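You operate a simulated robot arm through the tools that you are given. There is no shell and no other tool. Be economical: measure what you need, move in short steps, check, and stop when the job is done.

The job below is to be done with a simulated two-armed robot. You get a single attempt, and the scene is never put back.

## Task
Fetch the square marker and stand it on the top of the parts counter. Put the blue pack on the black tape roll. Take the orange lamp and leave it on the top of the dry box. Fetch the blue terminal cover and set it on the grey laptop adapter. Do these in any order. Set down upright: square marker, orange lamp.

The check looks at the end state, three seconds after you hand in, the way a careful person would. Anything else that was tipped, shoved, dropped, spilled or broken makes it a failure. A push-on lid holds only when it is set on centred and level and pressed home; a screw cap is set on level and turned clockwise until tight.

## Robot
Two 7-joint arms with fingered hands on one trunk, on a base that drives. Base frame: it is fixed to the floor where the robot stands at the start and does not move with it; the origin is under the middle of the robot, x ahead of it, y to its left, z up; the surface under the hand at the start is at about z = 800. Units: mm, rad, N and s.
The left shoulder is at the start at [204, 125, 1099], the right one opposite. Places, roughly: black tape roll (6x6x2 cm) [500, -200, 800]; blue terminal cover (4x3x3 cm) [1000, -600, 800]; grey laptop adapter [500, -750, 750]; orange lamp [500, 0, 750]; square marker [750, 0, 750]; top of the dry box [5000, 600, 1400]; top of the parts counter [-1000, 3500, 900]. Payload 3.7 kg a hand.
The tool frame of a hand sits at the grasp point between the pads (the TCP): z along the fingers, y along the line on which they close. The tips reach 25 mm beyond it. Largest opening 88 mm; the body of the gripper starts 29 mm behind the TCP. The gripper is a hand of 5 fingers: y runs from the thumb to the fingers, the wrist lies at [-13, -97, -162] in the tool frame, and closing takes about 1.5 s.
Orientation is that of the tool frame in the base frame, as a unit quaternion [w, x, y, z]. With the fingers straight down and the wrist toward the robot, the tool's x, y and z point along [0, 1, 0], [1, 0, 0] and [0, 0, -1] of the base frame.

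## Interface
- The arms move only by the tool arm_command. It takes "left_deltas", "right_deltas" or both (then of equal length, played together; a hand with none holds still); each is a list of rows, each a list of 6 numbers: the shift along the tool's x, y, z in mm, then the turn, a rotation vector about the tool's x, y, z in degrees. In form: [[dx, dy, dz, rx, ry, rz], ...]. A call has 1 to 12 rows; each row shifts and turns the commanded pose from where the row before left it, along the tool's axes as they then stand. "left_claw" and "right_claw" are, for a hand that has rows, the opening, from 0 (shut) to 1 (fully open), set as the call begins (left out, the last holds). Each row takes 0.2 s and may step no farther than 50 mm and 0.15 rad from the row before; otherwise, or with a gripper value out of range, the whole call is refused. A pose out of reach is approached as far as the arm can. The call stops where the force on the tool passes 40 N (or 10 N more than at its start, if that is more) or the arm is blocked; 0.2 s more then pass. Each finger travels about 45 mm/s and halts on what it meets, pressing with about 23 N; the grip force reading is that of the motor and also rises with nothing between the fingers. The clock runs only during rows and for 0.2 s after the last one: add rows that do not move to give the fingers time. The reply holds the time, the measured pose of the TCP, the force on the tool along the base axes, the opening and the grip force, in the units named above and with some noise, with the torque about the TCP (base axes, N m) and any sound that the robot's microphone picked up.
- Cameras (640 x 400 px; columns grow to the right, rows downward): "scene" is now at [325.2, -13.3, 1239.2]; the picture's right is [-0.05, -1.00, 0.00], its down [-0.65, 0.04, -0.76] and it looks along [0.76, -0.04, -0.65] (base axes); focal length 214 px, centre (320, 200). "left" rides on the left gripper at [-59, -79, -105] in its tool frame; the picture's right is [-0.73, -0.32, 0.61], its down [0.62, -0.68, 0.38] and it looks along [0.29, 0.66, 0.70] (tool axes); focal length 234 px, centre (320, 200). "right" rides on the right gripper at [59, -79, -105] in its tool frame; the picture's right is [-0.73, 0.32, -0.61], its down [-0.62, -0.68, 0.38] and it looks along [-0.29, 0.66, 0.70] (tool axes); focal length 234 px, centre (320, 200). There is no depth. A picture from a camera that has moved, and an enlarged one, comes with that camera's place and axes in the base frame and with its lens. The place of the scene camera against the robot may be out by one fixed shift of up to 25 mm in any direction.
- camera(camera): a new picture of that camera. The clock stands still meanwhile.
- lift_body(by): slides the trunk up (or, below 0, down) by that many mm; the arms and the scene camera ride with it, the base frame stays. It gives what a move gives, with no picture.
- steer(legs): drives the robot by 1 to 6 legs, each [ahead, left, turn to the left] in mm, mm and rad, along the robot's own axes; the way and the turn of a leg run together, so that a leg with both is an arc; at most 1500 mm and 3.142 rad a leg. The arms and the cameras ride along, it lands a little off, and it stops where it bumps. It gives what a move gives.
- set_fingers(index, middle, ring, little, thumb_bend, thumb_turn, hand): sets how far each is bent, from 0 (flat) to 1 (curled in); at 0.3 the hand is open as for a grip, at 0.7 the pads meet at the TCP. One left out holds its place. A second passes; each finger stops where it meets its share of the squeeze, and holds until it gets a number again. A gripper value or a shape takes the hand back. It gives what a move gives, with no picture; readings hold the bend of each and the force on index, middle, ring, little, thumb and palm. thumb_turn goes from beside the hand (0) to across from the fingers (1), as for a grip.
- hand_shape(shape, hand): the hand has 5 fingers and takes this shape, open, in about a second: jaw (thumb against the fingers, like two jaws); tri (thumb and two fingers); tip (a fingertip pinch); poke (one finger out to press); point (the index stretched); flat (the hand flat); cup (the hand cupped); fist (a fist). The gripper value then closes the fingers along that shape, each until it touches; the sizes above hold for jaw. It gives what a move gives, with no picture.
- turn_head(pan, tilt): turns the head with the scene camera to pan (to the left, within 1.396 rad either way) and tilt (down, from -0.506 to 1.204), counted from straight ahead of the robot. It gives what a move gives.
- zoom(camera, box): a new picture of the part [left, top, right, bottom] of that camera's present view, enlarged. The clock stands still meanwhile.
- job_done(): hands the job in; it is judged then, once.

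Work in short steps. Places have to be worked out from the pictures, the camera data and where the tool is seen: move nearer, look again, correct. Check each grasp and each placing, and mend what went wrong. You have 165 turns and 138 pictures in all, those below and enlarged ones among them. Open the grippers and draw the arms clear of the work before you hand the job in, unless the task says otherwise.

The tools are called as a command line: name --argument value ..., lists and objects as JSON in quotes. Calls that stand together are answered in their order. arm_command: Moves the arms, as the interface text tells. Its arguments: {"type":"object","properties":{"left_deltas":{"type":"array","items":{"type":"array","items":{"type":"number"}}},"left_claw":{"type":"number"},"right_deltas":{"type":"array","items":{"type":"array","items":{"type":"number"}}},"right_claw":{"type":"number"}},"required":[]} The other tools are called the same way: lift_body (by) slides the trunk up or down; hand_shape (shape, hand) gives the hand a shape; set_fingers (index, middle, ring, little, thumb_bend, thumb_turn, hand) moves the fingers one by one; steer (legs) drives the base; turn_head (pan, tilt) turns the head that bears the scene camera; camera (camera) takes a picture; zoom (camera, box) takes an enlarged picture of a part of a camera's view; job_done () hands the job in.

At the start:

```text
clock: 0.0
left_tool_pos: [550.1, 166.4, 1124.0]
left_ee_rot: [0.0, 0.707, 0.707, 0.0]
left_wrist_force: [-0.3, 0.1, -0.3]
left_ft_torque: [0.03, -0.03, -0.04]
left_gripper_width: 87.5
left_gripper_force: 0.1
left_shape: jaw
left_bend: [0.3, 0.3, 0.3, 0.3, 0.3, 0.98]
left_finger forces: [0.0, 0.0, 0.0, 0.0, 0.1, 0.0]
right_tool_pos: [475.9, -361.3, 1045.9]
right_ee_rot: [0.001, 0.707, 0.707, 0.0]
right_wrist_force: [0.5, -0.2, -0.6]
right_ft_torque: [-0.03, 0.01, 0.0]
right_gripper_width: 87.7
right_gripper_force: 0.0
right_shape: jaw
right_bend: [0.3, 0.3, 0.3, 0.3, 0.3, 0.98]
right_finger forces: [0.0, 0.0, 0.1, 0.0, 0.1, 0.0]
trunk travel left (down, up): [-125.0, 290.0]
robot x, y, heading: [0.4, -1.9, 0.001]
head pan, tilt: [-0.054, 0.703]
```

scene: 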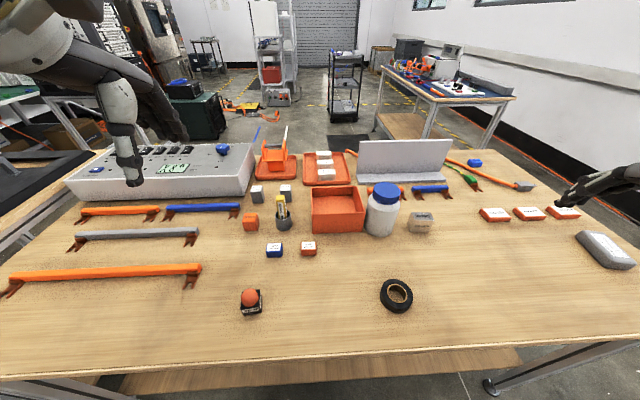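
right: 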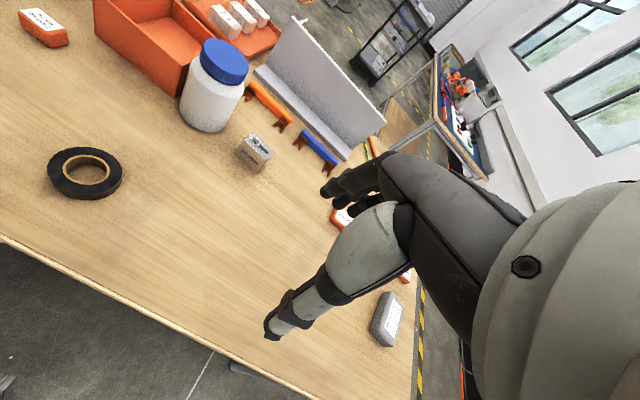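
left: 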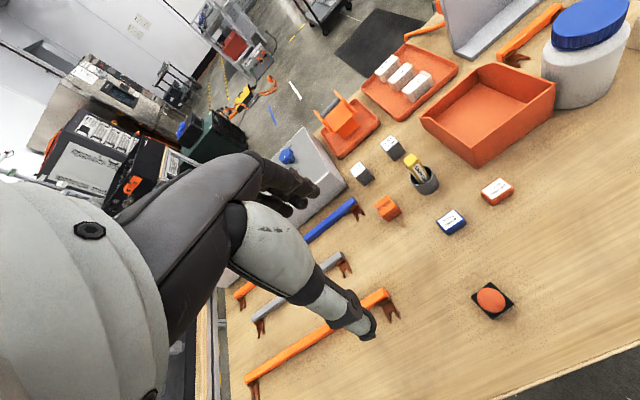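

The scene shows the table with candidates for each object; I zoom in to identify them.

zoom --camera "scene" --box '[220, 170, 360, 260]'

zoom --camera "scene" --box '[340, 130, 640, 320]'

zoom --camera "scene" --box '[160, 0, 440, 160]'

```text
4.44 times, centred on (290, 215) of scene
camera zoom: at [325.2, -13.3, 1239.2], right [-0.05, -1.0, 0.0], down [-0.65, 0.04, -0.76], along [0.76, -0.04, -0.65], focal length 953 px, centre (453, 133)
```

zoom: 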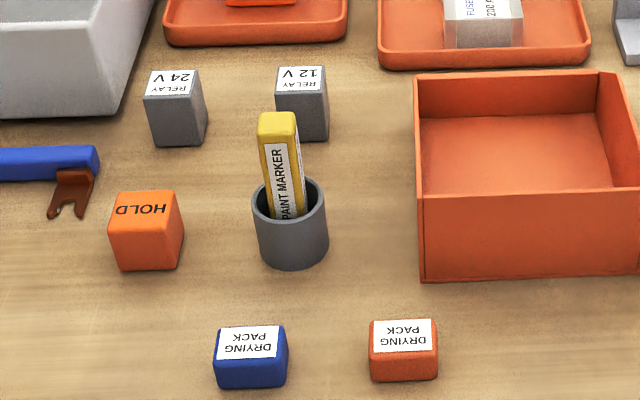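

```text
2.11 times, centred on (490, 225) of scene
camera zoom: at [325.2, -13.3, 1239.2], right [-0.05, -1.0, 0.0], down [-0.65, 0.04, -0.76], along [0.76, -0.04, -0.65], focal length 452 px, centre (-38, 147)
```

zoom: 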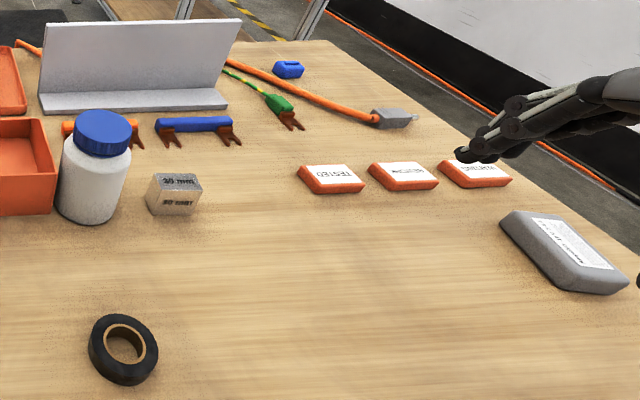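

```text
2.29 times, centred on (300, 80) of scene
camera zoom: at [325.2, -13.3, 1239.2], right [-0.05, -1.0, 0.0], down [-0.65, 0.04, -0.76], along [0.76, -0.04, -0.65], focal length 490 px, centre (366, 474)
```

zoom: 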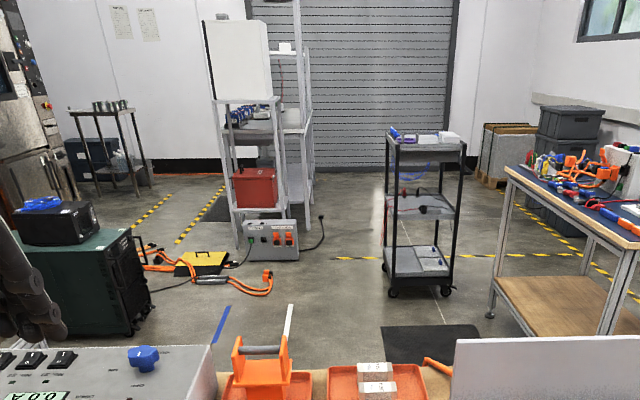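

Blue pack estimated near (630, 84), surface around z≈805 by triangulation. I move the left hand above it and look.

arm_command --left_deltas '[[-13.7, 13.3, 35, 0, 0, 0], [-13.7, 13.3, 35, 0, 0, 0], [-13.7, 13.3, 35, 0, 0, 0], [-13.7, 13.3, 35, 0, 0, 0], [-13.7, 13.3, 35, 0, 0, 0], [-13.7, 13.3, 35, 0, 0, 0], [0, 0, 0, 0, 0, 0]]'

camera --camera "left"

camera --camera "scene"

```text
clock: 1.6
left_tool_pos: [627.1, 84.3, 911.1]
left_ee_rot: [-0.001, 0.707, 0.707, 0.0]
left_wrist_force: [0.4, -0.4, 0.6]
left_ft_torque: [0.0, 0.01, 0.02]
left_gripper_width: 87.6
left_gripper_force: 0.1
left_shape: jaw
left_bend: [0.3, 0.3, 0.3, 0.3, 0.3, 0.98]
left_finger forces: [0.0, 0.0, 0.0, 0.0, 0.1, 0.0]
right_tool_pos: [476.5, -360.7, 1046.2]
right_ee_rot: [0.001, 0.707, 0.707, 0.0]
right_wrist_force: [0.0, 0.0, 0.0]
right_ft_torque: [-0.02, -0.01, -0.01]
right_gripper_width: 87.5
right_gripper_force: 0.0
right_shape: jaw
right_bend: [0.3, 0.3, 0.3, 0.3, 0.3, 0.98]
right_finger forces: [0.1, 0.1, 0.0, 0.0, 0.0, 0.0]
trunk travel left (down, up): [-125.0, 290.0]
robot x, y, heading: [-0.1, 3.2, -0.001]
head pan, tilt: [-0.054, 0.703]
```

```text
131 pictures are left
camera left: at [549.3, 25.1, 1015.8], right [-0.32, -0.73, -0.61], down [-0.68, 0.62, -0.38], along [0.66, 0.29, -0.7], focal length 234 px, centre (320, 200)
```

left: 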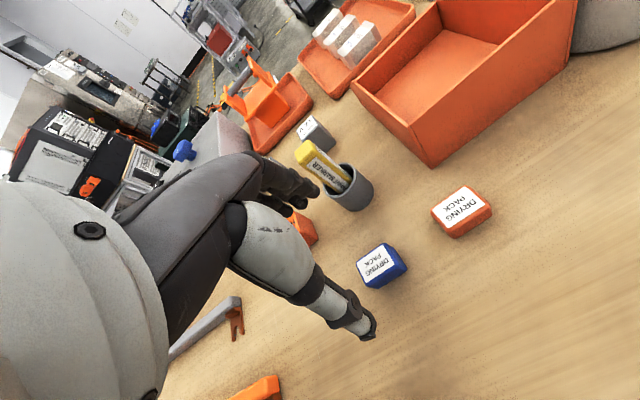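

```text
130 pictures are left
camera scene: at [324.8, -13.2, 1239.5], right [-0.05, -1.0, 0.0], down [-0.65, 0.04, -0.76], along [0.76, -0.04, -0.65], focal length 214 px, centre (320, 200)
```

scene: 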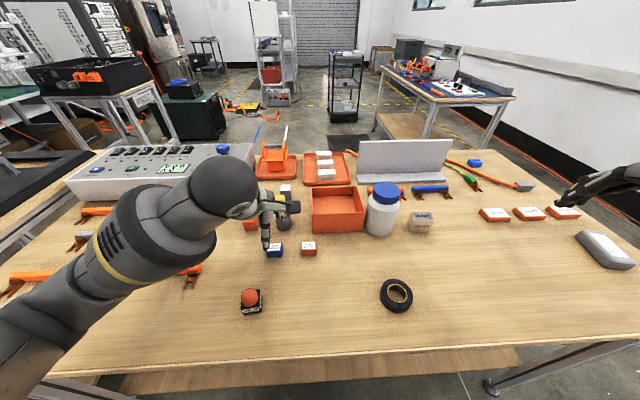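

The marker in its cup is in the way of the pack grasp, so I'll take the marker first with the left hand and hold it. Zooming for its geometry.

zoom --camera "left" --box '[260, 100, 420, 300]'

zoom --camera "scene" --box '[240, 170, 340, 260]'

```text
2.00 times, centred on (340, 200) of left
camera zoom: at [549.3, 25.1, 1015.8], right [-0.32, -0.73, -0.61], down [-0.68, 0.62, -0.38], along [0.66, 0.29, -0.7], focal length 468 px, centre (280, 200)
```

zoom: 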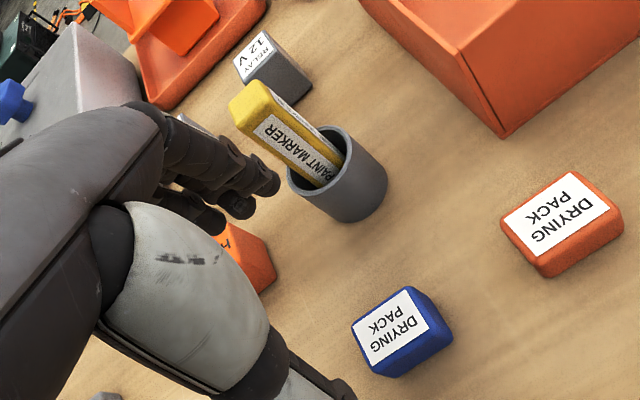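

```text
4.44 times, centred on (290, 215) of scene
camera zoom: at [324.8, -13.2, 1239.5], right [-0.05, -1.0, 0.0], down [-0.65, 0.04, -0.76], along [0.76, -0.04, -0.65], focal length 953 px, centre (453, 133)
```

zoom: 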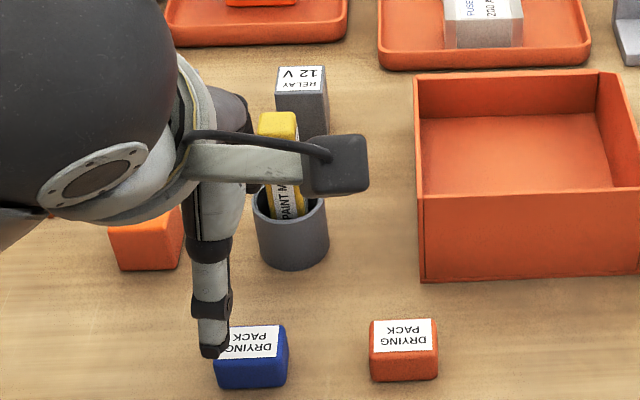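

Marker top triangulates to about (716, 67, 897), cup centre (708, 65). I rise, go over it and look before lowering.

arm_command --left_deltas '[[0, 0, -45, 0, 0, 0], [-9, 44, 0, 0, 0, 0], [-9, 43, 0, 0, 0, 0], [0, 0, 0, 0, 0, 0]]'

camera --camera "left"

zoom --camera "scene" --box '[240, 150, 340, 240]'

```text
clock: 2.6
left_tool_pos: [719.1, 65.0, 957.7]
left_ee_rot: [0.0, 0.707, 0.707, 0.001]
left_wrist_force: [-0.8, 0.4, 0.5]
left_ft_torque: [0.0, -0.02, 0.02]
left_gripper_width: 87.8
left_gripper_force: 0.2
left_shape: jaw
left_bend: [0.3, 0.3, 0.3, 0.3, 0.3, 0.98]
left_finger forces: [0.1, 0.1, 0.0, 0.0, 0.1, 0.0]
right_tool_pos: [477.2, -361.0, 1047.0]
right_ee_rot: [0.001, 0.707, 0.707, 0.0]
right_wrist_force: [-0.2, -0.3, -0.2]
right_ft_torque: [-0.04, -0.01, -0.03]
right_gripper_width: 87.9
right_gripper_force: 0.0
right_shape: jaw
right_bend: [0.3, 0.3, 0.3, 0.3, 0.3, 0.98]
right_finger forces: [0.0, 0.0, 0.0, 0.0, 0.0, 0.1]
trunk travel left (down, up): [-125.0, 290.0]
robot x, y, heading: [2.3, -1.2, 0.0]
head pan, tilt: [-0.054, 0.703]
```

```text
127 pictures are left
camera left: at [639.7, 5.6, 1062.0], right [-0.32, -0.73, -0.61], down [-0.68, 0.62, -0.38], along [0.66, 0.29, -0.7], focal length 234 px, centre (320, 200)
```

left: 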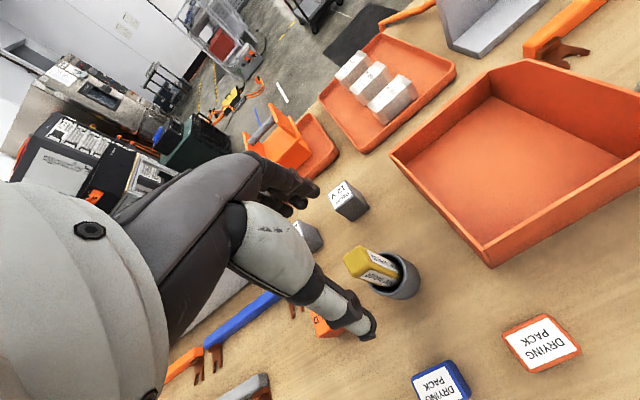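

```text
4.44 times, centred on (290, 195) of scene
camera zoom: at [325.1, -13.1, 1239.3], right [-0.05, -1.0, 0.0], down [-0.65, 0.04, -0.76], along [0.76, -0.04, -0.65], focal length 953 px, centre (453, 222)
```

zoom: 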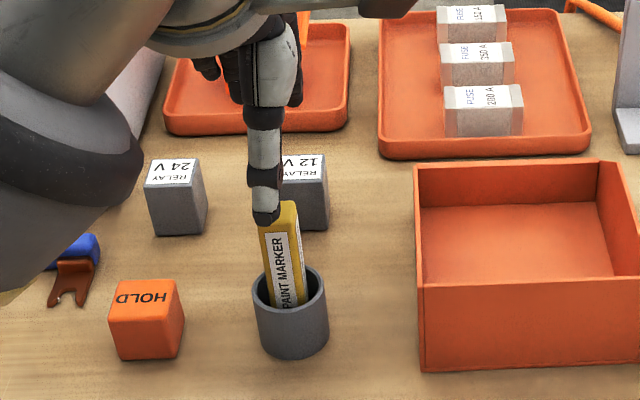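

Marker top now reads (718, 65), matching the TCP. Lowering 77 mm and closing.

arm_command --left_deltas '[[0, 0, 30, 0, 0, 0], [0, 0, 25, 0, 0, 0], [0, 0, 22, 0, 0, 0], [0, 0, 0, 0, 0, 0]]'

camera --camera "left"

zoom --camera "scene" --box '[240, 150, 340, 240]'

```text
clock: 3.6
left_tool_pos: [717.3, 64.3, 879.9]
left_ee_rot: [0.0, 0.707, 0.707, 0.0]
left_wrist_force: [-0.3, -0.3, 0.5]
left_ft_torque: [-0.01, 0.02, 0.03]
left_gripper_width: 87.7
left_gripper_force: 0.1
left_shape: jaw
left_bend: [0.3, 0.3, 0.3, 0.3, 0.3, 0.98]
left_finger forces: [0.0, 0.1, 0.0, 0.0, 0.1, 0.0]
right_tool_pos: [476.7, -360.9, 1044.9]
right_ee_rot: [0.0, 0.707, 0.707, 0.0]
right_wrist_force: [0.1, 0.3, -0.5]
right_ft_torque: [0.01, -0.03, 0.03]
right_gripper_width: 87.5
right_gripper_force: 0.1
right_shape: jaw
right_bend: [0.3, 0.3, 0.3, 0.3, 0.3, 0.98]
right_finger forces: [0.1, 0.1, 0.0, 0.0, 0.0, 0.0]
trunk travel left (down, up): [-125.0, 290.0]
robot x, y, heading: [-3.7, 1.4, 0.002]
head pan, tilt: [-0.054, 0.703]
```

```text
125 pictures are left
camera left: at [638.2, 6.1, 985.5], right [-0.32, -0.73, -0.61], down [-0.68, 0.62, -0.38], along [0.66, 0.29, -0.7], focal length 234 px, centre (320, 200)
```

left: 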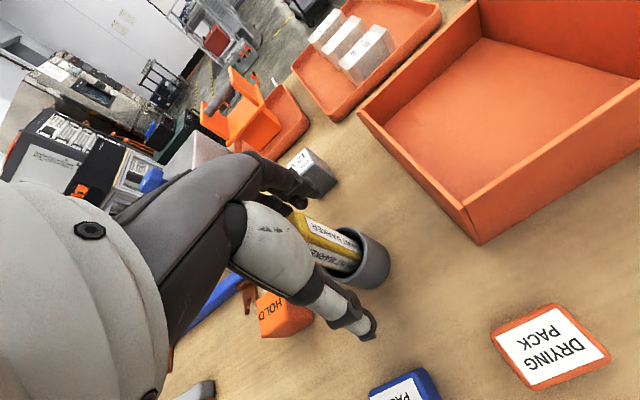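

```text
4.44 times, centred on (290, 195) of scene
camera zoom: at [325.0, -13.4, 1239.3], right [-0.05, -1.0, 0.0], down [-0.65, 0.04, -0.76], along [0.76, -0.04, -0.65], focal length 953 px, centre (453, 222)
```

zoom: 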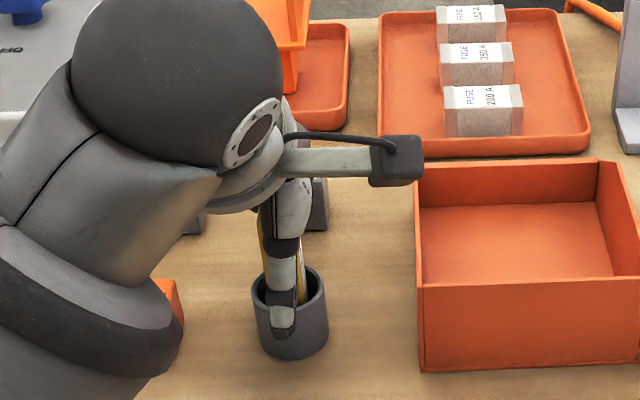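

Thumb and fingers straddle the marker; closing.

arm_command --left_deltas '[[0, 0, 0, 0, 0, 0], [0, 0, 0, 0, 0, 0], [0, 0, 0, 0, 0, 0], [0, 0, 0, 0, 0, 0], [0, 0, 0, 0, 0, 0], [0, 0, 0, 0, 0, 0], [0, 0, 0, 0, 0, 0], [0, 0, 0, 0, 0, 0], [0, 0, 0, 0, 0, 0]]' --left_claw 0.0

camera --camera "left"

```text
clock: 5.6
left_tool_pos: [717.2, 65.2, 879.7]
left_ee_rot: [0.0, 0.707, 0.707, -0.001]
left_wrist_force: [1.1, 0.6, -0.2]
left_ft_torque: [-0.01, 0.01, -0.03]
left_gripper_width: 15.2
left_gripper_force: 23.1
left_shape: jaw
left_bend: [0.73, 0.6, 0.69, 0.68, 0.75, 1.0]
left_finger forces: [13.0, 7.1, 0.0, 0.0, 19.9, 0.0]
right_tool_pos: [476.4, -360.2, 1044.9]
right_ee_rot: [0.0, 0.707, 0.707, 0.0]
right_wrist_force: [0.5, -0.1, 0.2]
right_ft_torque: [-0.01, 0.01, -0.03]
right_gripper_width: 87.7
right_gripper_force: 0.0
right_shape: jaw
right_bend: [0.3, 0.3, 0.3, 0.3, 0.3, 0.98]
right_finger forces: [0.0, 0.0, 0.0, 0.0, 0.1, 0.1]
trunk travel left (down, up): [-125.0, 290.0]
robot x, y, heading: [-0.6, 1.2, 0.0]
head pan, tilt: [-0.054, 0.703]
```

```text
123 pictures are left
camera left: at [638.3, 6.2, 985.4], right [-0.32, -0.73, -0.61], down [-0.68, 0.62, -0.38], along [0.66, 0.29, -0.7], focal length 234 px, centre (320, 200)
```

left: 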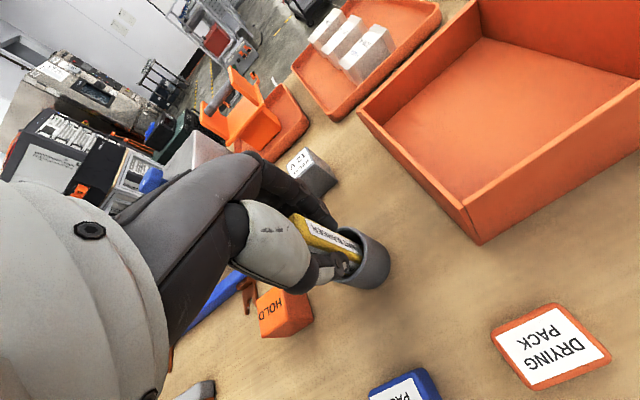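

Gripped at 15 mm with index, middle and thumb. Lifting straight up and checking the cup stays.

arm_command --left_deltas '[[0, 0, -20, 0, 0, 0], [0, 0, -25, 0, 0, 0], [0, 0, -35, 0, 0, 0], [0, 0, -40, 0, 0, 0], [0, 0, -40, 0, 0, 0], [0, 0, 0, 0, 0, 0]]'

camera --camera "left"

camera --camera "scene"

```text
clock: 7.0
left_tool_pos: [717.1, 65.4, 1040.4]
left_ee_rot: [-0.001, 0.707, 0.707, -0.001]
left_wrist_force: [0.8, 0.1, -0.6]
left_ft_torque: [0.0, 0.0, 0.03]
left_gripper_width: 14.9
left_gripper_force: 23.3
left_shape: jaw
left_bend: [0.73, 0.6, 0.69, 0.68, 0.75, 1.0]
left_finger forces: [12.9, 7.1, 0.0, 0.0, 19.9, 0.0]
right_tool_pos: [477.1, -359.5, 1045.6]
right_ee_rot: [-0.001, 0.708, 0.707, 0.0]
right_wrist_force: [0.1, 0.8, 0.9]
right_ft_torque: [-0.01, -0.01, 0.04]
right_gripper_width: 87.7
right_gripper_force: 0.0
right_shape: jaw
right_bend: [0.3, 0.3, 0.3, 0.3, 0.3, 0.98]
right_finger forces: [0.0, 0.0, 0.0, 0.1, 0.0, 0.0]
trunk travel left (down, up): [-125.0, 290.0]
robot x, y, heading: [-0.8, 2.4, -0.002]
head pan, tilt: [-0.054, 0.703]
```

```text
122 pictures are left
camera left: at [638.5, 5.9, 1145.7], right [-0.32, -0.73, -0.61], down [-0.68, 0.62, -0.38], along [0.66, 0.29, -0.7], focal length 234 px, centre (320, 200)
```

left: 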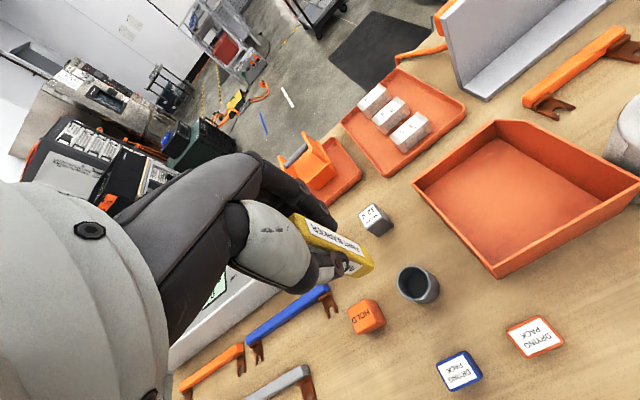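

```text
121 pictures are left
camera scene: at [325.9, -13.2, 1238.9], right [-0.05, -1.0, 0.0], down [-0.65, 0.04, -0.76], along [0.76, -0.04, -0.65], focal length 214 px, centre (320, 200)
```

scene: 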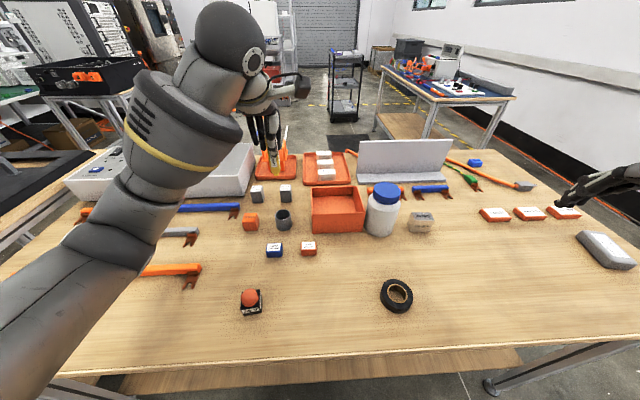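

Marker is free and the cup stayed put. I move the left hand away to the left side.

arm_command --left_deltas '[[30, -25, -12, 0, 0, 0], [30, -25, -12, 0, 0, 0], [30, -25, -12, 0, 0, 0], [30, -25, -12, 0, 0, 0], [30, -25, -12, 0, 0, 0], [30, -25, -12, 0, 0, 0], [30, -25, -12, 0, 0, 0], [30, -25, -12, 0, 0, 0], [30, -25, -12, 0, 0, 0], [0, 0, 0, 0, 0, 0]]' --right_deltas '[[0, 0, 0, 0, 0, 0], [0, 0, 0, 0, 0, 0], [0, 0, 0, 0, 0, 0], [0, 0, 0, 0, 0, 0], [35, 15, 0, 0, 0, 0], [35, 15, 0, 0, 0, 0], [40, 15, 0, 0, 0, 0], [40, 15, 0, 0, 0, 0], [40, 15, 0, 0, 0, 0], [0, 0, 0, 0, 0, 0]]'

camera --camera "scene"

```text
clock: 9.2
left_tool_pos: [490.3, 334.2, 1153.7]
left_ee_rot: [0.0, 0.708, 0.706, -0.001]
left_wrist_force: [0.1, -1.1, -0.6]
left_ft_torque: [-0.03, 0.02, -0.01]
left_gripper_width: 15.0
left_gripper_force: 23.7
left_shape: jaw
left_bend: [0.73, 0.6, 0.69, 0.68, 0.75, 1.0]
left_finger forces: [12.9, 7.1, 0.1, 0.1, 19.9, 0.0]
right_tool_pos: [551.6, -169.5, 1043.4]
right_ee_rot: [0.0, 0.707, 0.707, 0.0]
right_wrist_force: [0.1, 0.2, -0.2]
right_ft_torque: [0.01, 0.01, 0.0]
right_gripper_width: 87.9
right_gripper_force: 0.1
right_shape: jaw
right_bend: [0.3, 0.3, 0.3, 0.3, 0.3, 0.98]
right_finger forces: [0.1, 0.0, 0.1, 0.1, 0.0, 0.1]
trunk travel left (down, up): [-125.0, 290.0]
robot x, y, heading: [-5.4, 1.4, 0.001]
head pan, tilt: [-0.054, 0.703]
```

```text
120 pictures are left
camera scene: at [325.8, -14.3, 1239.0], right [-0.06, -1.0, 0.0], down [-0.65, 0.04, -0.76], along [0.76, -0.04, -0.65], focal length 214 px, centre (320, 200)
```

scene: 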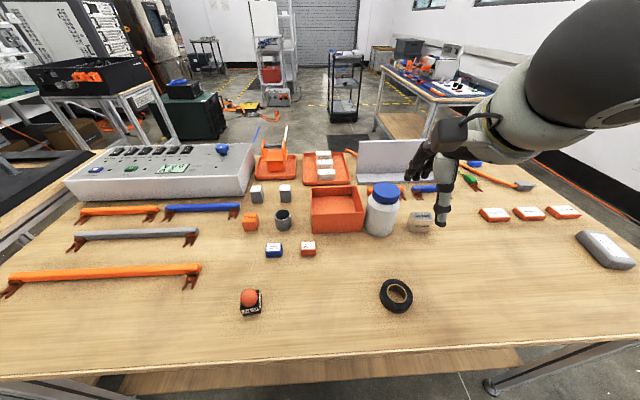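

Continuing the right hand to above the pack and down to z≈930.

arm_command --right_deltas '[[42, 12.3, 0, 0, 0, 0], [42, 12.3, 0, 0, 0, 0], [42, 12.3, 0, 0, 0, 0], [42, 12.3, 0, 0, 0, 0], [41, 12.3, 0, 0, 0, 0], [41, 12.3, 0, 0, 0, 0], [0, 0, 38, 0, 0, 0], [0, 0, 38, 0, 0, 0], [0, 0, 38, 0, 0, 0], [0, 0, 0, 0, 0, 0]]' --right_claw 0.68

camera --camera "right"

zoom --camera "scene" --box '[220, 170, 360, 260]'

```text
clock: 11.4
left_tool_pos: [490.4, 334.3, 1152.1]
left_ee_rot: [0.001, 0.707, 0.707, 0.001]
left_wrist_force: [-0.6, 0.1, 0.5]
left_ft_torque: [-0.02, 0.04, 0.03]
left_gripper_width: 15.3
left_gripper_force: 23.5
left_shape: jaw
left_bend: [0.73, 0.6, 0.69, 0.68, 0.75, 1.0]
left_finger forces: [12.9, 7.0, 0.0, 0.0, 19.9, 0.0]
right_tool_pos: [595.0, -36.8, 930.2]
right_ee_rot: [0.001, 0.707, 0.707, 0.0]
right_wrist_force: [-1.0, 0.1, -0.6]
right_ft_torque: [-0.03, -0.02, 0.01]
right_gripper_width: 60.1
right_gripper_force: 0.0
right_shape: jaw
right_bend: [0.28, 0.38, 0.34, 0.35, 0.59, 0.99]
right_finger forces: [0.0, 0.0, 0.0, 0.1, 0.0, 0.0]
right hand out of reach, approached as far as the arm can: row 4, 5, 6
trunk travel left (down, up): [-125.0, 290.0]
robot x, y, heading: [0.7, -0.3, -0.006]
head pan, tilt: [-0.054, 0.703]
```

```text
119 pictures are left
camera right: at [515.9, 22.2, 1034.3], right [0.32, -0.73, 0.61], down [-0.68, -0.62, -0.38], along [0.66, -0.29, -0.7], focal length 234 px, centre (320, 200)
```

right: 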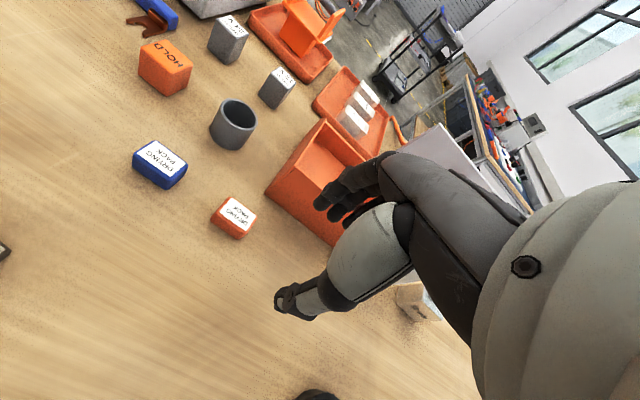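

```text
4.44 times, centred on (290, 215) of scene
camera zoom: at [324.8, -13.3, 1239.4], right [-0.05, -1.0, 0.0], down [-0.65, 0.04, -0.76], along [0.76, -0.04, -0.65], focal length 953 px, centre (453, 133)
```

zoom: 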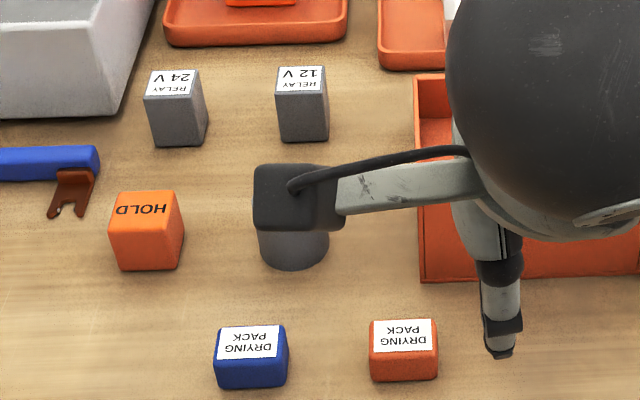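

The right arm's reach ends at y≈-37 here, so I shift the base 150 mm left (arms ride along over clear space at z≥905).

steer --legs '[[0, 150, 0]]'

camera --camera "right"

```text
clock: 13.4
left_tool_pos: [492.1, 486.1, 1152.8]
left_ee_rot: [0.0, 0.708, 0.706, 0.0]
left_wrist_force: [0.2, 0.6, 0.4]
left_ft_torque: [0.01, 0.0, 0.01]
left_gripper_width: 15.3
left_gripper_force: 23.4
left_shape: jaw
left_bend: [0.73, 0.6, 0.69, 0.68, 0.75, 1.0]
left_finger forces: [12.9, 7.0, 0.0, 0.0, 19.9, 0.0]
right_tool_pos: [595.1, 114.9, 932.0]
right_ee_rot: [0.0, 0.708, 0.706, 0.001]
right_wrist_force: [0.5, 0.4, 0.2]
right_ft_torque: [0.05, 0.0, -0.01]
right_gripper_width: 59.9
right_gripper_force: 0.1
right_shape: jaw
right_bend: [0.28, 0.38, 0.34, 0.35, 0.59, 0.99]
right_finger forces: [0.0, 0.0, 0.0, 0.0, 0.0, 0.0]
trunk travel left (down, up): [-125.0, 290.0]
robot x, y, heading: [-0.9, 154.7, -0.001]
head pan, tilt: [-0.054, 0.703]
```

```text
117 pictures are left
camera right: at [516.6, 173.7, 1034.2], right [0.32, -0.73, 0.61], down [-0.68, -0.62, -0.38], along [0.66, -0.29, -0.7], focal length 234 px, centre (320, 200)
```

right: 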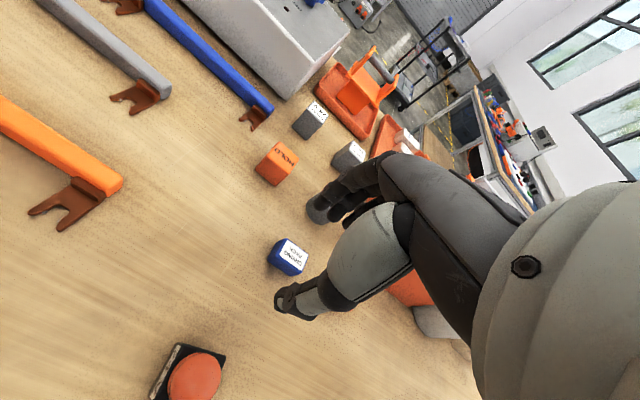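

Pack from the right camera: (630, 87). I go above it and down to z≈862.

arm_command --right_deltas '[[-14, 17, 0, 0, 0, 0], [-14, 17, 0, 0, 0, 0], [0, 0, 35, 0, 0, 0], [0, 0, 35, 0, 0, 0], [0, 0, 0, 0, 0, 0]]'

camera --camera "right"

camera --camera "scene"

```text
clock: 14.6
left_tool_pos: [490.7, 486.3, 1152.7]
left_ee_rot: [-0.001, 0.708, 0.706, 0.0]
left_wrist_force: [-0.2, 0.7, -0.6]
left_ft_torque: [0.0, 0.05, 0.03]
left_gripper_width: 15.0
left_gripper_force: 23.0
left_shape: jaw
left_bend: [0.73, 0.6, 0.69, 0.68, 0.75, 1.0]
left_finger forces: [12.9, 7.0, 0.1, 0.1, 19.7, 0.0]
right_tool_pos: [625.3, 86.2, 861.4]
right_ee_rot: [0.001, 0.708, 0.706, 0.0]
right_wrist_force: [-0.3, 0.2, 0.4]
right_ft_torque: [0.0, -0.04, -0.01]
right_gripper_width: 60.1
right_gripper_force: 0.1
right_shape: jaw
right_bend: [0.28, 0.38, 0.34, 0.35, 0.59, 0.99]
right_finger forces: [0.0, 0.0, 0.0, 0.0, 0.0, 0.1]
trunk travel left (down, up): [-125.0, 290.0]
robot x, y, heading: [0.7, 153.9, -0.005]
head pan, tilt: [-0.054, 0.703]
```

```text
116 pictures are left
camera right: at [547.7, 144.9, 965.8], right [0.32, -0.73, 0.61], down [-0.68, -0.62, -0.38], along [0.66, -0.29, -0.7], focal length 234 px, centre (320, 200)
```

right: 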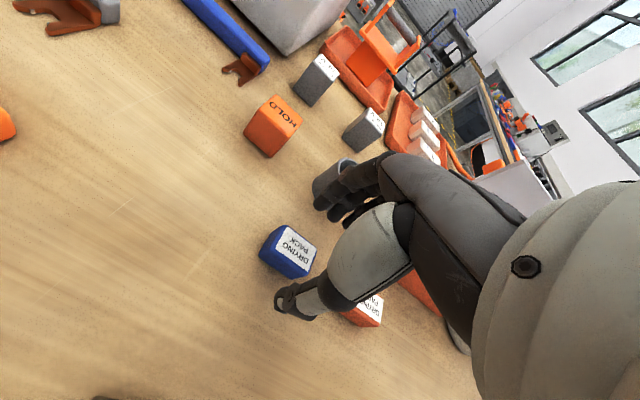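

```text
115 pictures are left
camera scene: at [325.1, 138.7, 1239.4], right [-0.06, -1.0, 0.0], down [-0.65, 0.04, -0.76], along [0.76, -0.04, -0.65], focal length 214 px, centre (320, 200)
```

scene: 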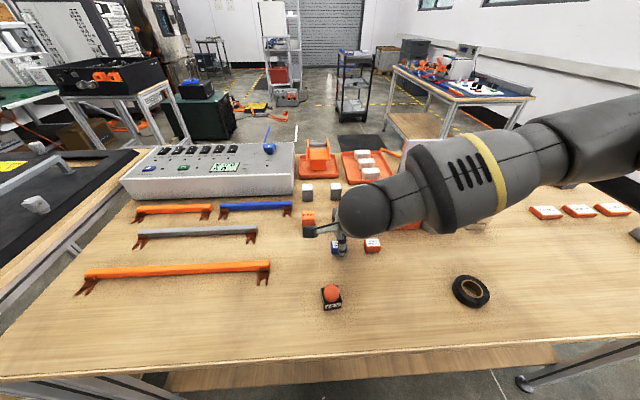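

Pack top centre refines to (631, 89). Nudging and lowering to z≈833, then check clearance to the cup.

arm_command --right_deltas '[[2.5, 1, 14, 0, 0, 0], [0, 0, 14, 0, 0, 0], [0, 0, 0, 0, 0, 0]]'

zoom --camera "right" --box '[220, 130, 420, 340]'

```text
clock: 15.4
left_tool_pos: [492.3, 487.7, 1154.1]
left_ee_rot: [0.0, 0.709, 0.705, 0.001]
left_wrist_force: [0.7, -0.1, -0.1]
left_ft_torque: [0.01, -0.02, -0.01]
left_gripper_width: 15.1
left_gripper_force: 23.2
left_shape: jaw
left_bend: [0.73, 0.6, 0.69, 0.68, 0.75, 1.0]
left_finger forces: [12.9, 6.9, 0.0, 0.0, 19.9, 0.0]
right_tool_pos: [627.6, 89.2, 832.7]
right_ee_rot: [0.0, 0.708, 0.706, 0.0]
right_wrist_force: [-0.9, -0.1, 0.3]
right_ft_torque: [-0.03, -0.01, 0.02]
right_gripper_width: 60.4
right_gripper_force: 0.1
right_shape: jaw
right_bend: [0.28, 0.38, 0.34, 0.35, 0.59, 0.99]
right_finger forces: [0.0, 0.0, 0.0, 0.0, 0.1, 0.0]
trunk travel left (down, up): [-125.0, 290.0]
robot x, y, heading: [0.8, 155.7, -0.003]
head pan, tilt: [-0.054, 0.703]
```

```text
1.90 times, centred on (320, 235) of right
camera zoom: at [549.7, 147.3, 936.5], right [0.32, -0.73, 0.61], down [-0.68, -0.62, -0.38], along [0.66, -0.29, -0.7], focal length 446 px, centre (320, 133)
```

zoom: 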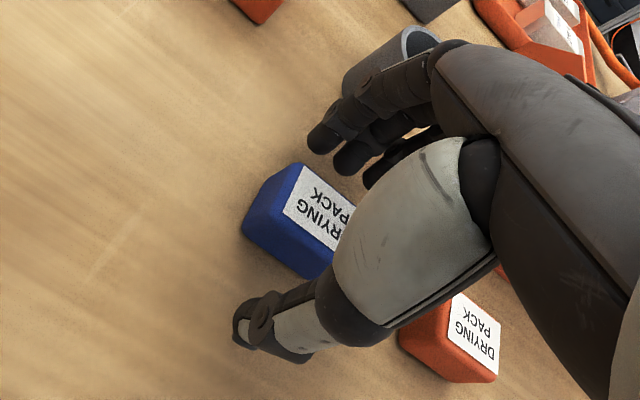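

Pack sits between thumb and fingers, cup is clear. Lowering 6 mm and closing.

arm_command --right_deltas '[[0, 0, 6, 0, 0, 0]]'

arm_command --right_deltas '[[0, 0, 0, 0, 0, 0], [0, 0, 0, 0, 0, 0], [0, 0, 0, 0, 0, 0], [0, 0, 0, 0, 0, 0], [0, 0, 0, 0, 0, 0], [0, 0, 0, 0, 0, 0], [0, 0, 0, 0, 0, 0]]' --right_claw 0.0

zoom --camera "right" --box '[220, 130, 420, 340]'

```text
clock: 15.8
left_tool_pos: [492.0, 486.9, 1153.1]
left_ee_rot: [-0.001, 0.708, 0.706, 0.0]
left_wrist_force: [-0.6, -0.3, -0.5]
left_ft_torque: [-0.02, -0.02, -0.03]
left_gripper_width: 15.2
left_gripper_force: 22.8
left_shape: jaw
left_bend: [0.73, 0.6, 0.69, 0.68, 0.75, 1.0]
left_finger forces: [12.9, 7.0, 0.0, 0.0, 19.8, 0.0]
right_tool_pos: [629.0, 88.0, 826.8]
right_ee_rot: [0.001, 0.709, 0.705, 0.0]
right_wrist_force: [0.6, 0.1, 1.6]
right_ft_torque: [0.03, -0.01, 0.01]
right_gripper_width: 59.8
right_gripper_force: 0.1
right_shape: jaw
right_bend: [0.28, 0.38, 0.34, 0.35, 0.59, 0.99]
right_finger forces: [0.0, 0.0, 0.0, 0.0, 0.0, 0.0]
trunk travel left (down, up): [-125.0, 290.0]
robot x, y, heading: [-0.3, 151.4, -0.006]
head pan, tilt: [-0.054, 0.703]
```

```text
clock: 17.4
left_tool_pos: [492.4, 486.9, 1152.4]
left_ee_rot: [0.0, 0.708, 0.707, 0.0]
left_wrist_force: [-0.4, -0.1, 0.5]
left_ft_torque: [-0.05, -0.04, 0.01]
left_gripper_width: 15.1
left_gripper_force: 22.9
left_shape: jaw
left_bend: [0.73, 0.6, 0.69, 0.68, 0.75, 1.0]
left_finger forces: [12.9, 7.0, 0.0, 0.1, 19.9, 0.0]
right_tool_pos: [629.0, 88.0, 826.6]
right_ee_rot: [0.0, 0.708, 0.706, 0.0]
right_wrist_force: [0.7, 0.2, 0.3]
right_ft_torque: [0.0, -0.01, -0.02]
right_gripper_width: 20.6
right_gripper_force: 22.8
right_shape: jaw
right_bend: [0.73, 0.58, 0.57, 0.63, 0.75, 1.0]
right_finger forces: [12.2, 5.8, 2.6, 0.1, 20.7, 0.0]
trunk travel left (down, up): [-125.0, 290.0]
robot x, y, heading: [-1.6, 153.2, 0.002]
head pan, tilt: [-0.054, 0.703]
```

```text
1.90 times, centred on (320, 235) of right
camera zoom: at [550.7, 147.4, 930.5], right [0.32, -0.73, 0.61], down [-0.68, -0.62, -0.38], along [0.66, -0.29, -0.7], focal length 446 px, centre (320, 133)
```

zoom: 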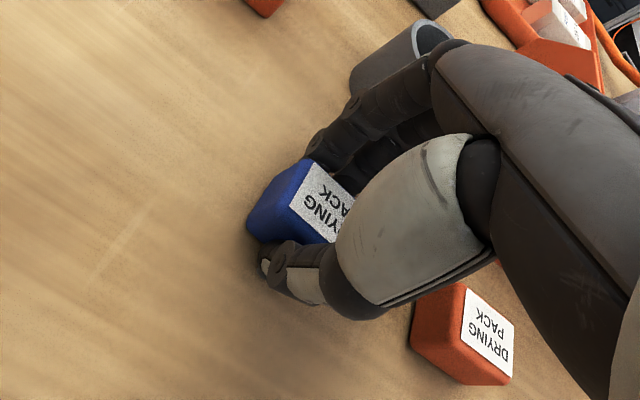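

Pack gripped. Lifting and carrying toward the tape roll around (506, -160).

arm_command --right_deltas '[[0, 0, -25, 0, 0, 0], [0, 0, -45, 0, 0, 0], [0, 0, -45, 0, 0, 0], [-35, -18, 0, 0, 0, 0], [-35, -18, 0, 0, 0, 0], [-35, -18, 0, 0, 0, 0], [-35, -18, 0, 0, 0, 0], [-35, -18, 0, 0, 0, 0], [-35, -18, 0, 0, 0, 0], [-35, -18, 0, 0, 0, 0], [0, 0, 0, 0, 0, 0]]'

camera --camera "right"

camera --camera "scene"

```text
clock: 19.8
left_tool_pos: [493.5, 485.5, 1153.2]
left_ee_rot: [-0.001, 0.709, 0.705, 0.0]
left_wrist_force: [-0.5, -0.6, 0.2]
left_ft_torque: [-0.04, -0.01, 0.0]
left_gripper_width: 15.0
left_gripper_force: 23.1
left_shape: jaw
left_bend: [0.73, 0.6, 0.69, 0.68, 0.75, 1.0]
left_finger forces: [13.0, 7.0, 0.0, 0.0, 19.9, 0.1]
right_tool_pos: [521.7, -162.0, 940.0]
right_ee_rot: [-0.001, 0.708, 0.707, 0.0]
right_wrist_force: [0.1, -0.5, -0.5]
right_ft_torque: [0.01, 0.01, -0.03]
right_gripper_width: 20.6
right_gripper_force: 22.8
right_shape: jaw
right_bend: [0.73, 0.58, 0.58, 0.63, 0.75, 1.0]
right_finger forces: [12.3, 5.8, 2.6, 0.0, 20.5, 0.0]
right hand out of reach, approached as far as the arm can: row 8, 9
trunk travel left (down, up): [-125.0, 290.0]
robot x, y, heading: [1.1, 154.6, -0.003]
head pan, tilt: [-0.054, 0.703]
```

```text
112 pictures are left
camera right: at [443.1, -103.5, 1045.0], right [0.32, -0.73, 0.61], down [-0.68, -0.62, -0.38], along [0.65, -0.29, -0.7], focal length 234 px, centre (320, 200)
```

right: 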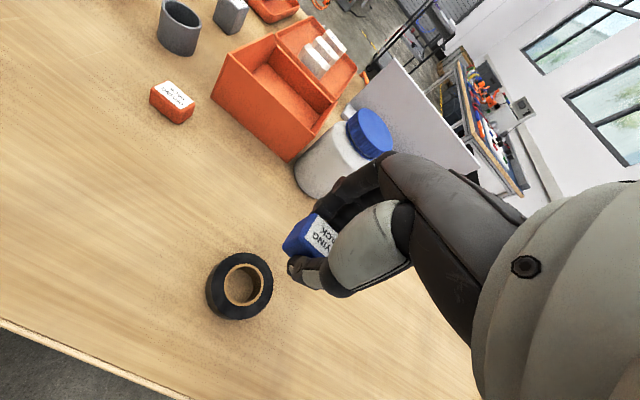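

```text
111 pictures are left
camera scene: at [326.4, 138.2, 1238.8], right [-0.06, -1.0, 0.0], down [-0.65, 0.04, -0.76], along [0.76, -0.04, -0.65], focal length 214 px, centre (320, 200)
```

scene: 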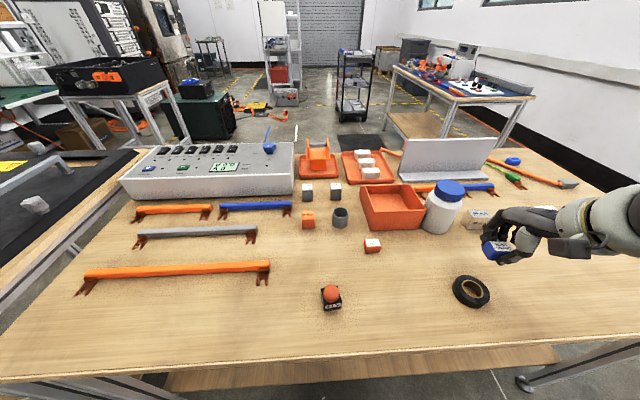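

Tape centre computes to (505.5, -161). Moving over it and down to z≈868 for a look.

arm_command --right_deltas '[[1, -16.5, 0, 0, 0, 0], [0, 0, 36, 0, 0, 0], [0, 0, 36, 0, 0, 0], [0, 0, 0, 0, 0, 0]]'

camera --camera "right"

zoom --camera "scene" --box '[420, 210, 540, 330]'

```text
clock: 20.8
left_tool_pos: [491.1, 486.8, 1154.6]
left_ee_rot: [0.0, 0.708, 0.706, 0.0]
left_wrist_force: [0.5, 0.5, 0.5]
left_ft_torque: [0.03, -0.02, -0.03]
left_gripper_width: 15.2
left_gripper_force: 23.2
left_shape: jaw
left_bend: [0.73, 0.6, 0.69, 0.68, 0.75, 1.0]
left_finger forces: [12.9, 7.0, 0.0, 0.0, 19.9, 0.0]
right_tool_pos: [517.1, -170.3, 870.0]
right_ee_rot: [0.0, 0.708, 0.706, -0.001]
right_wrist_force: [-0.1, 0.4, 0.3]
right_ft_torque: [-0.01, 0.0, -0.01]
right_gripper_width: 20.5
right_gripper_force: 22.6
right_shape: jaw
right_bend: [0.73, 0.58, 0.58, 0.63, 0.75, 1.0]
right_finger forces: [12.3, 5.7, 2.5, 0.0, 20.5, 0.1]
right hand out of reach, approached as far as the arm can: row 1
trunk travel left (down, up): [-125.0, 290.0]
robot x, y, heading: [0.5, 150.5, -0.005]
head pan, tilt: [-0.054, 0.703]
```

```text
110 pictures are left
camera right: at [439.5, -110.5, 973.5], right [0.32, -0.73, 0.61], down [-0.68, -0.62, -0.38], along [0.66, -0.29, -0.7], focal length 234 px, centre (320, 200)
```

right: 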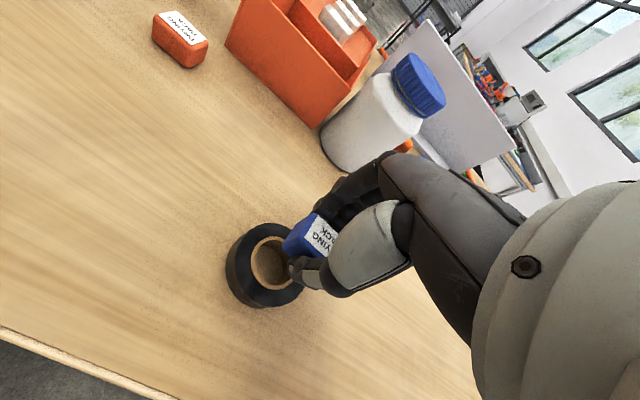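

```text
3.33 times, centred on (480, 270) of scene
camera zoom: at [325.2, 138.8, 1239.4], right [-0.06, -1.0, 0.0], down [-0.65, 0.04, -0.76], along [0.76, -0.04, -0.65], focal length 715 px, centre (-213, -33)
```

zoom: 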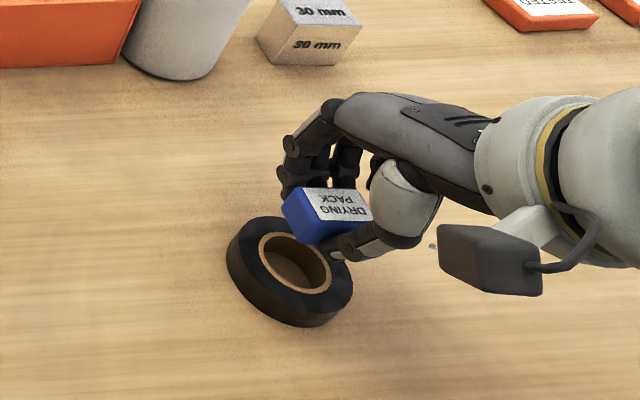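

The arm hits a limit here; the tape centre is 12 mm back and 9 mm left of the hand. I shift the base back and right by 60 mm to get into better range.

steer --legs '[[-60, -70, 0]]'

camera --camera "right"

```text
clock: 22.1
left_tool_pos: [431.5, 415.4, 1153.0]
left_ee_rot: [0.0, 0.709, 0.705, 0.0]
left_wrist_force: [-0.6, 0.0, 0.1]
left_ft_torque: [0.03, 0.05, -0.02]
left_gripper_width: 15.0
left_gripper_force: 23.2
left_shape: jaw
left_bend: [0.73, 0.6, 0.69, 0.68, 0.75, 1.0]
left_finger forces: [12.9, 7.0, 0.0, 0.1, 20.0, 0.0]
right_tool_pos: [456.0, -240.5, 869.1]
right_ee_rot: [0.0, 0.709, 0.705, 0.0]
right_wrist_force: [-1.4, 0.3, -0.7]
right_ft_torque: [0.02, 0.0, -0.01]
right_gripper_width: 20.6
right_gripper_force: 23.5
right_shape: jaw
right_bend: [0.73, 0.58, 0.58, 0.63, 0.75, 1.0]
right_finger forces: [12.3, 5.7, 2.5, 0.0, 20.4, 0.1]
trunk travel left (down, up): [-125.0, 290.0]
robot x, y, heading: [-62.1, 81.0, -0.005]
head pan, tilt: [-0.054, 0.703]
```

```text
108 pictures are left
camera right: at [377.8, -181.1, 973.7], right [0.32, -0.73, 0.61], down [-0.69, -0.62, -0.38], along [0.66, -0.29, -0.7], focal length 234 px, centre (320, 200)
```

right: 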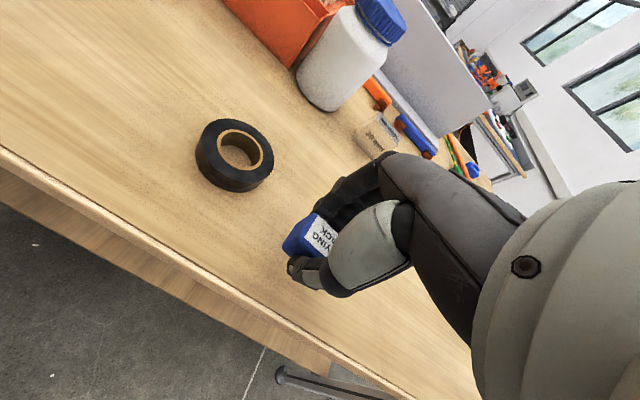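

Tape centre is now about (509, -163). Moving the hand over it and looking.

arm_command --right_deltas '[[26, 18, 0, 0, 0, 0], [26, 18, 0, 0, 0, 0], [26, 17, 0, 0, 0, 0], [0, 0, 0, 0, 0, 0]]'

camera --camera "right"

camera --camera "scene"

```text
clock: 23.1
left_tool_pos: [432.0, 415.4, 1154.3]
left_ee_rot: [0.0, 0.709, 0.705, 0.0]
left_wrist_force: [0.5, 0.1, -0.5]
left_ft_torque: [0.0, -0.02, 0.02]
left_gripper_width: 15.0
left_gripper_force: 23.5
left_shape: jaw
left_bend: [0.73, 0.6, 0.69, 0.68, 0.75, 1.0]
left_finger forces: [12.9, 7.0, 0.0, 0.1, 19.9, 0.0]
right_tool_pos: [510.4, -161.8, 872.7]
right_ee_rot: [-0.001, 0.709, 0.705, 0.0]
right_wrist_force: [-0.4, 0.5, 0.2]
right_ft_torque: [0.02, 0.01, 0.0]
right_gripper_width: 20.6
right_gripper_force: 23.3
right_shape: jaw
right_bend: [0.73, 0.58, 0.58, 0.63, 0.75, 1.0]
right_finger forces: [12.3, 5.6, 2.4, 0.1, 20.6, 0.1]
trunk travel left (down, up): [-125.0, 290.0]
robot x, y, heading: [-60.8, 84.2, -0.005]
head pan, tilt: [-0.054, 0.703]
```

```text
107 pictures are left
camera right: at [431.9, -102.0, 976.5], right [0.32, -0.73, 0.61], down [-0.68, -0.62, -0.38], along [0.66, -0.29, -0.7], focal length 234 px, centre (320, 200)
```

right: 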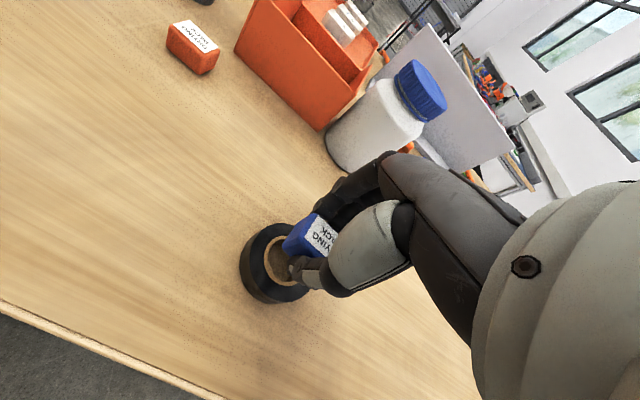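

```text
106 pictures are left
camera scene: at [264.1, 68.9, 1239.4], right [-0.06, -1.0, 0.0], down [-0.65, 0.04, -0.76], along [0.76, -0.05, -0.65], focal length 214 px, centre (320, 200)
```

scene: 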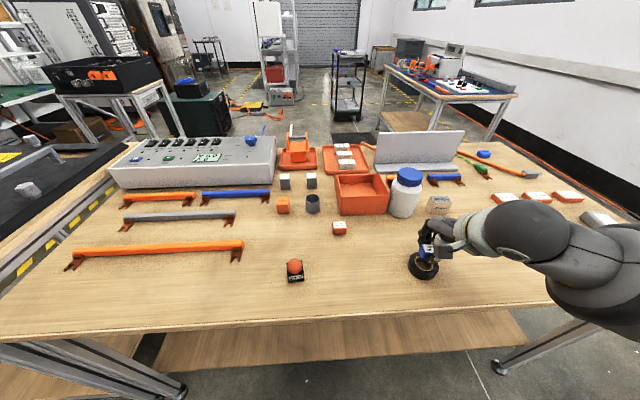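

Tape centre ≈(508, -160); small correction and lower until contact near z≈847.

arm_command --right_deltas '[[2, -2, 10, 0, 0, 0], [0, 0, 10, 0, 0, 0], [0, 0, 3, 0, 0, 0], [0, 0, 0, 0, 0, 0]]'

zoom --camera "scene" --box '[370, 220, 490, 300]'

zoom --camera "right" --box '[220, 180, 380, 320]'

```text
clock: 24.1
left_tool_pos: [431.6, 416.2, 1153.2]
left_ee_rot: [0.0, 0.709, 0.705, 0.0]
left_wrist_force: [0.0, -0.5, -0.8]
left_ft_torque: [-0.01, 0.02, -0.01]
left_gripper_width: 15.2
left_gripper_force: 23.0
left_shape: jaw
left_bend: [0.73, 0.6, 0.69, 0.68, 0.75, 1.0]
left_finger forces: [13.0, 6.9, 0.0, 0.1, 19.9, 0.1]
right_tool_pos: [507.9, -159.3, 846.6]
right_ee_rot: [0.001, 0.71, 0.704, 0.0]
right_wrist_force: [-0.6, 0.2, -0.4]
right_ft_torque: [-0.01, -0.02, 0.01]
right_gripper_width: 20.5
right_gripper_force: 23.2
right_shape: jaw
right_bend: [0.73, 0.58, 0.58, 0.63, 0.75, 1.0]
right_finger forces: [12.4, 5.5, 2.6, 0.0, 20.5, 0.0]
trunk travel left (down, up): [-125.0, 290.0]
robot x, y, heading: [-61.2, 83.0, -0.007]
head pan, tilt: [-0.054, 0.703]
```

```text
5.00 times, centred on (430, 260) of scene
camera zoom: at [264.5, 68.9, 1239.2], right [-0.06, -1.0, 0.0], down [-0.65, 0.04, -0.76], along [0.76, -0.05, -0.65], focal length 1072 px, centre (-230, -100)
```

zoom: 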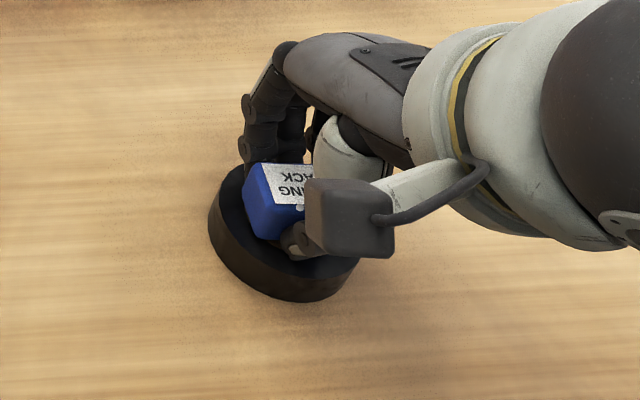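

```text
2.86 times, centred on (300, 250) of right
camera zoom: at [430.3, -99.8, 951.0], right [0.32, -0.73, 0.61], down [-0.69, -0.62, -0.38], along [0.66, -0.29, -0.7], focal length 669 px, centre (377, 57)
```

zoom: 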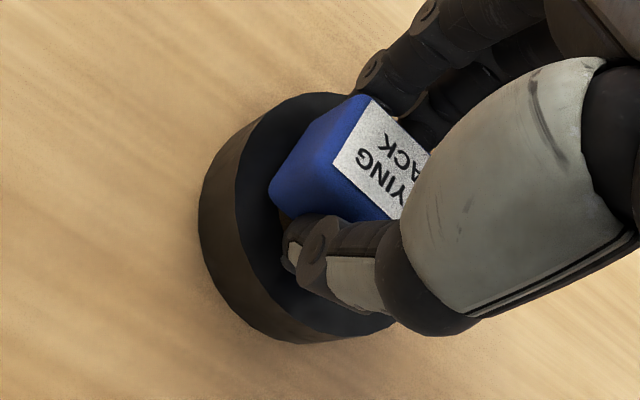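

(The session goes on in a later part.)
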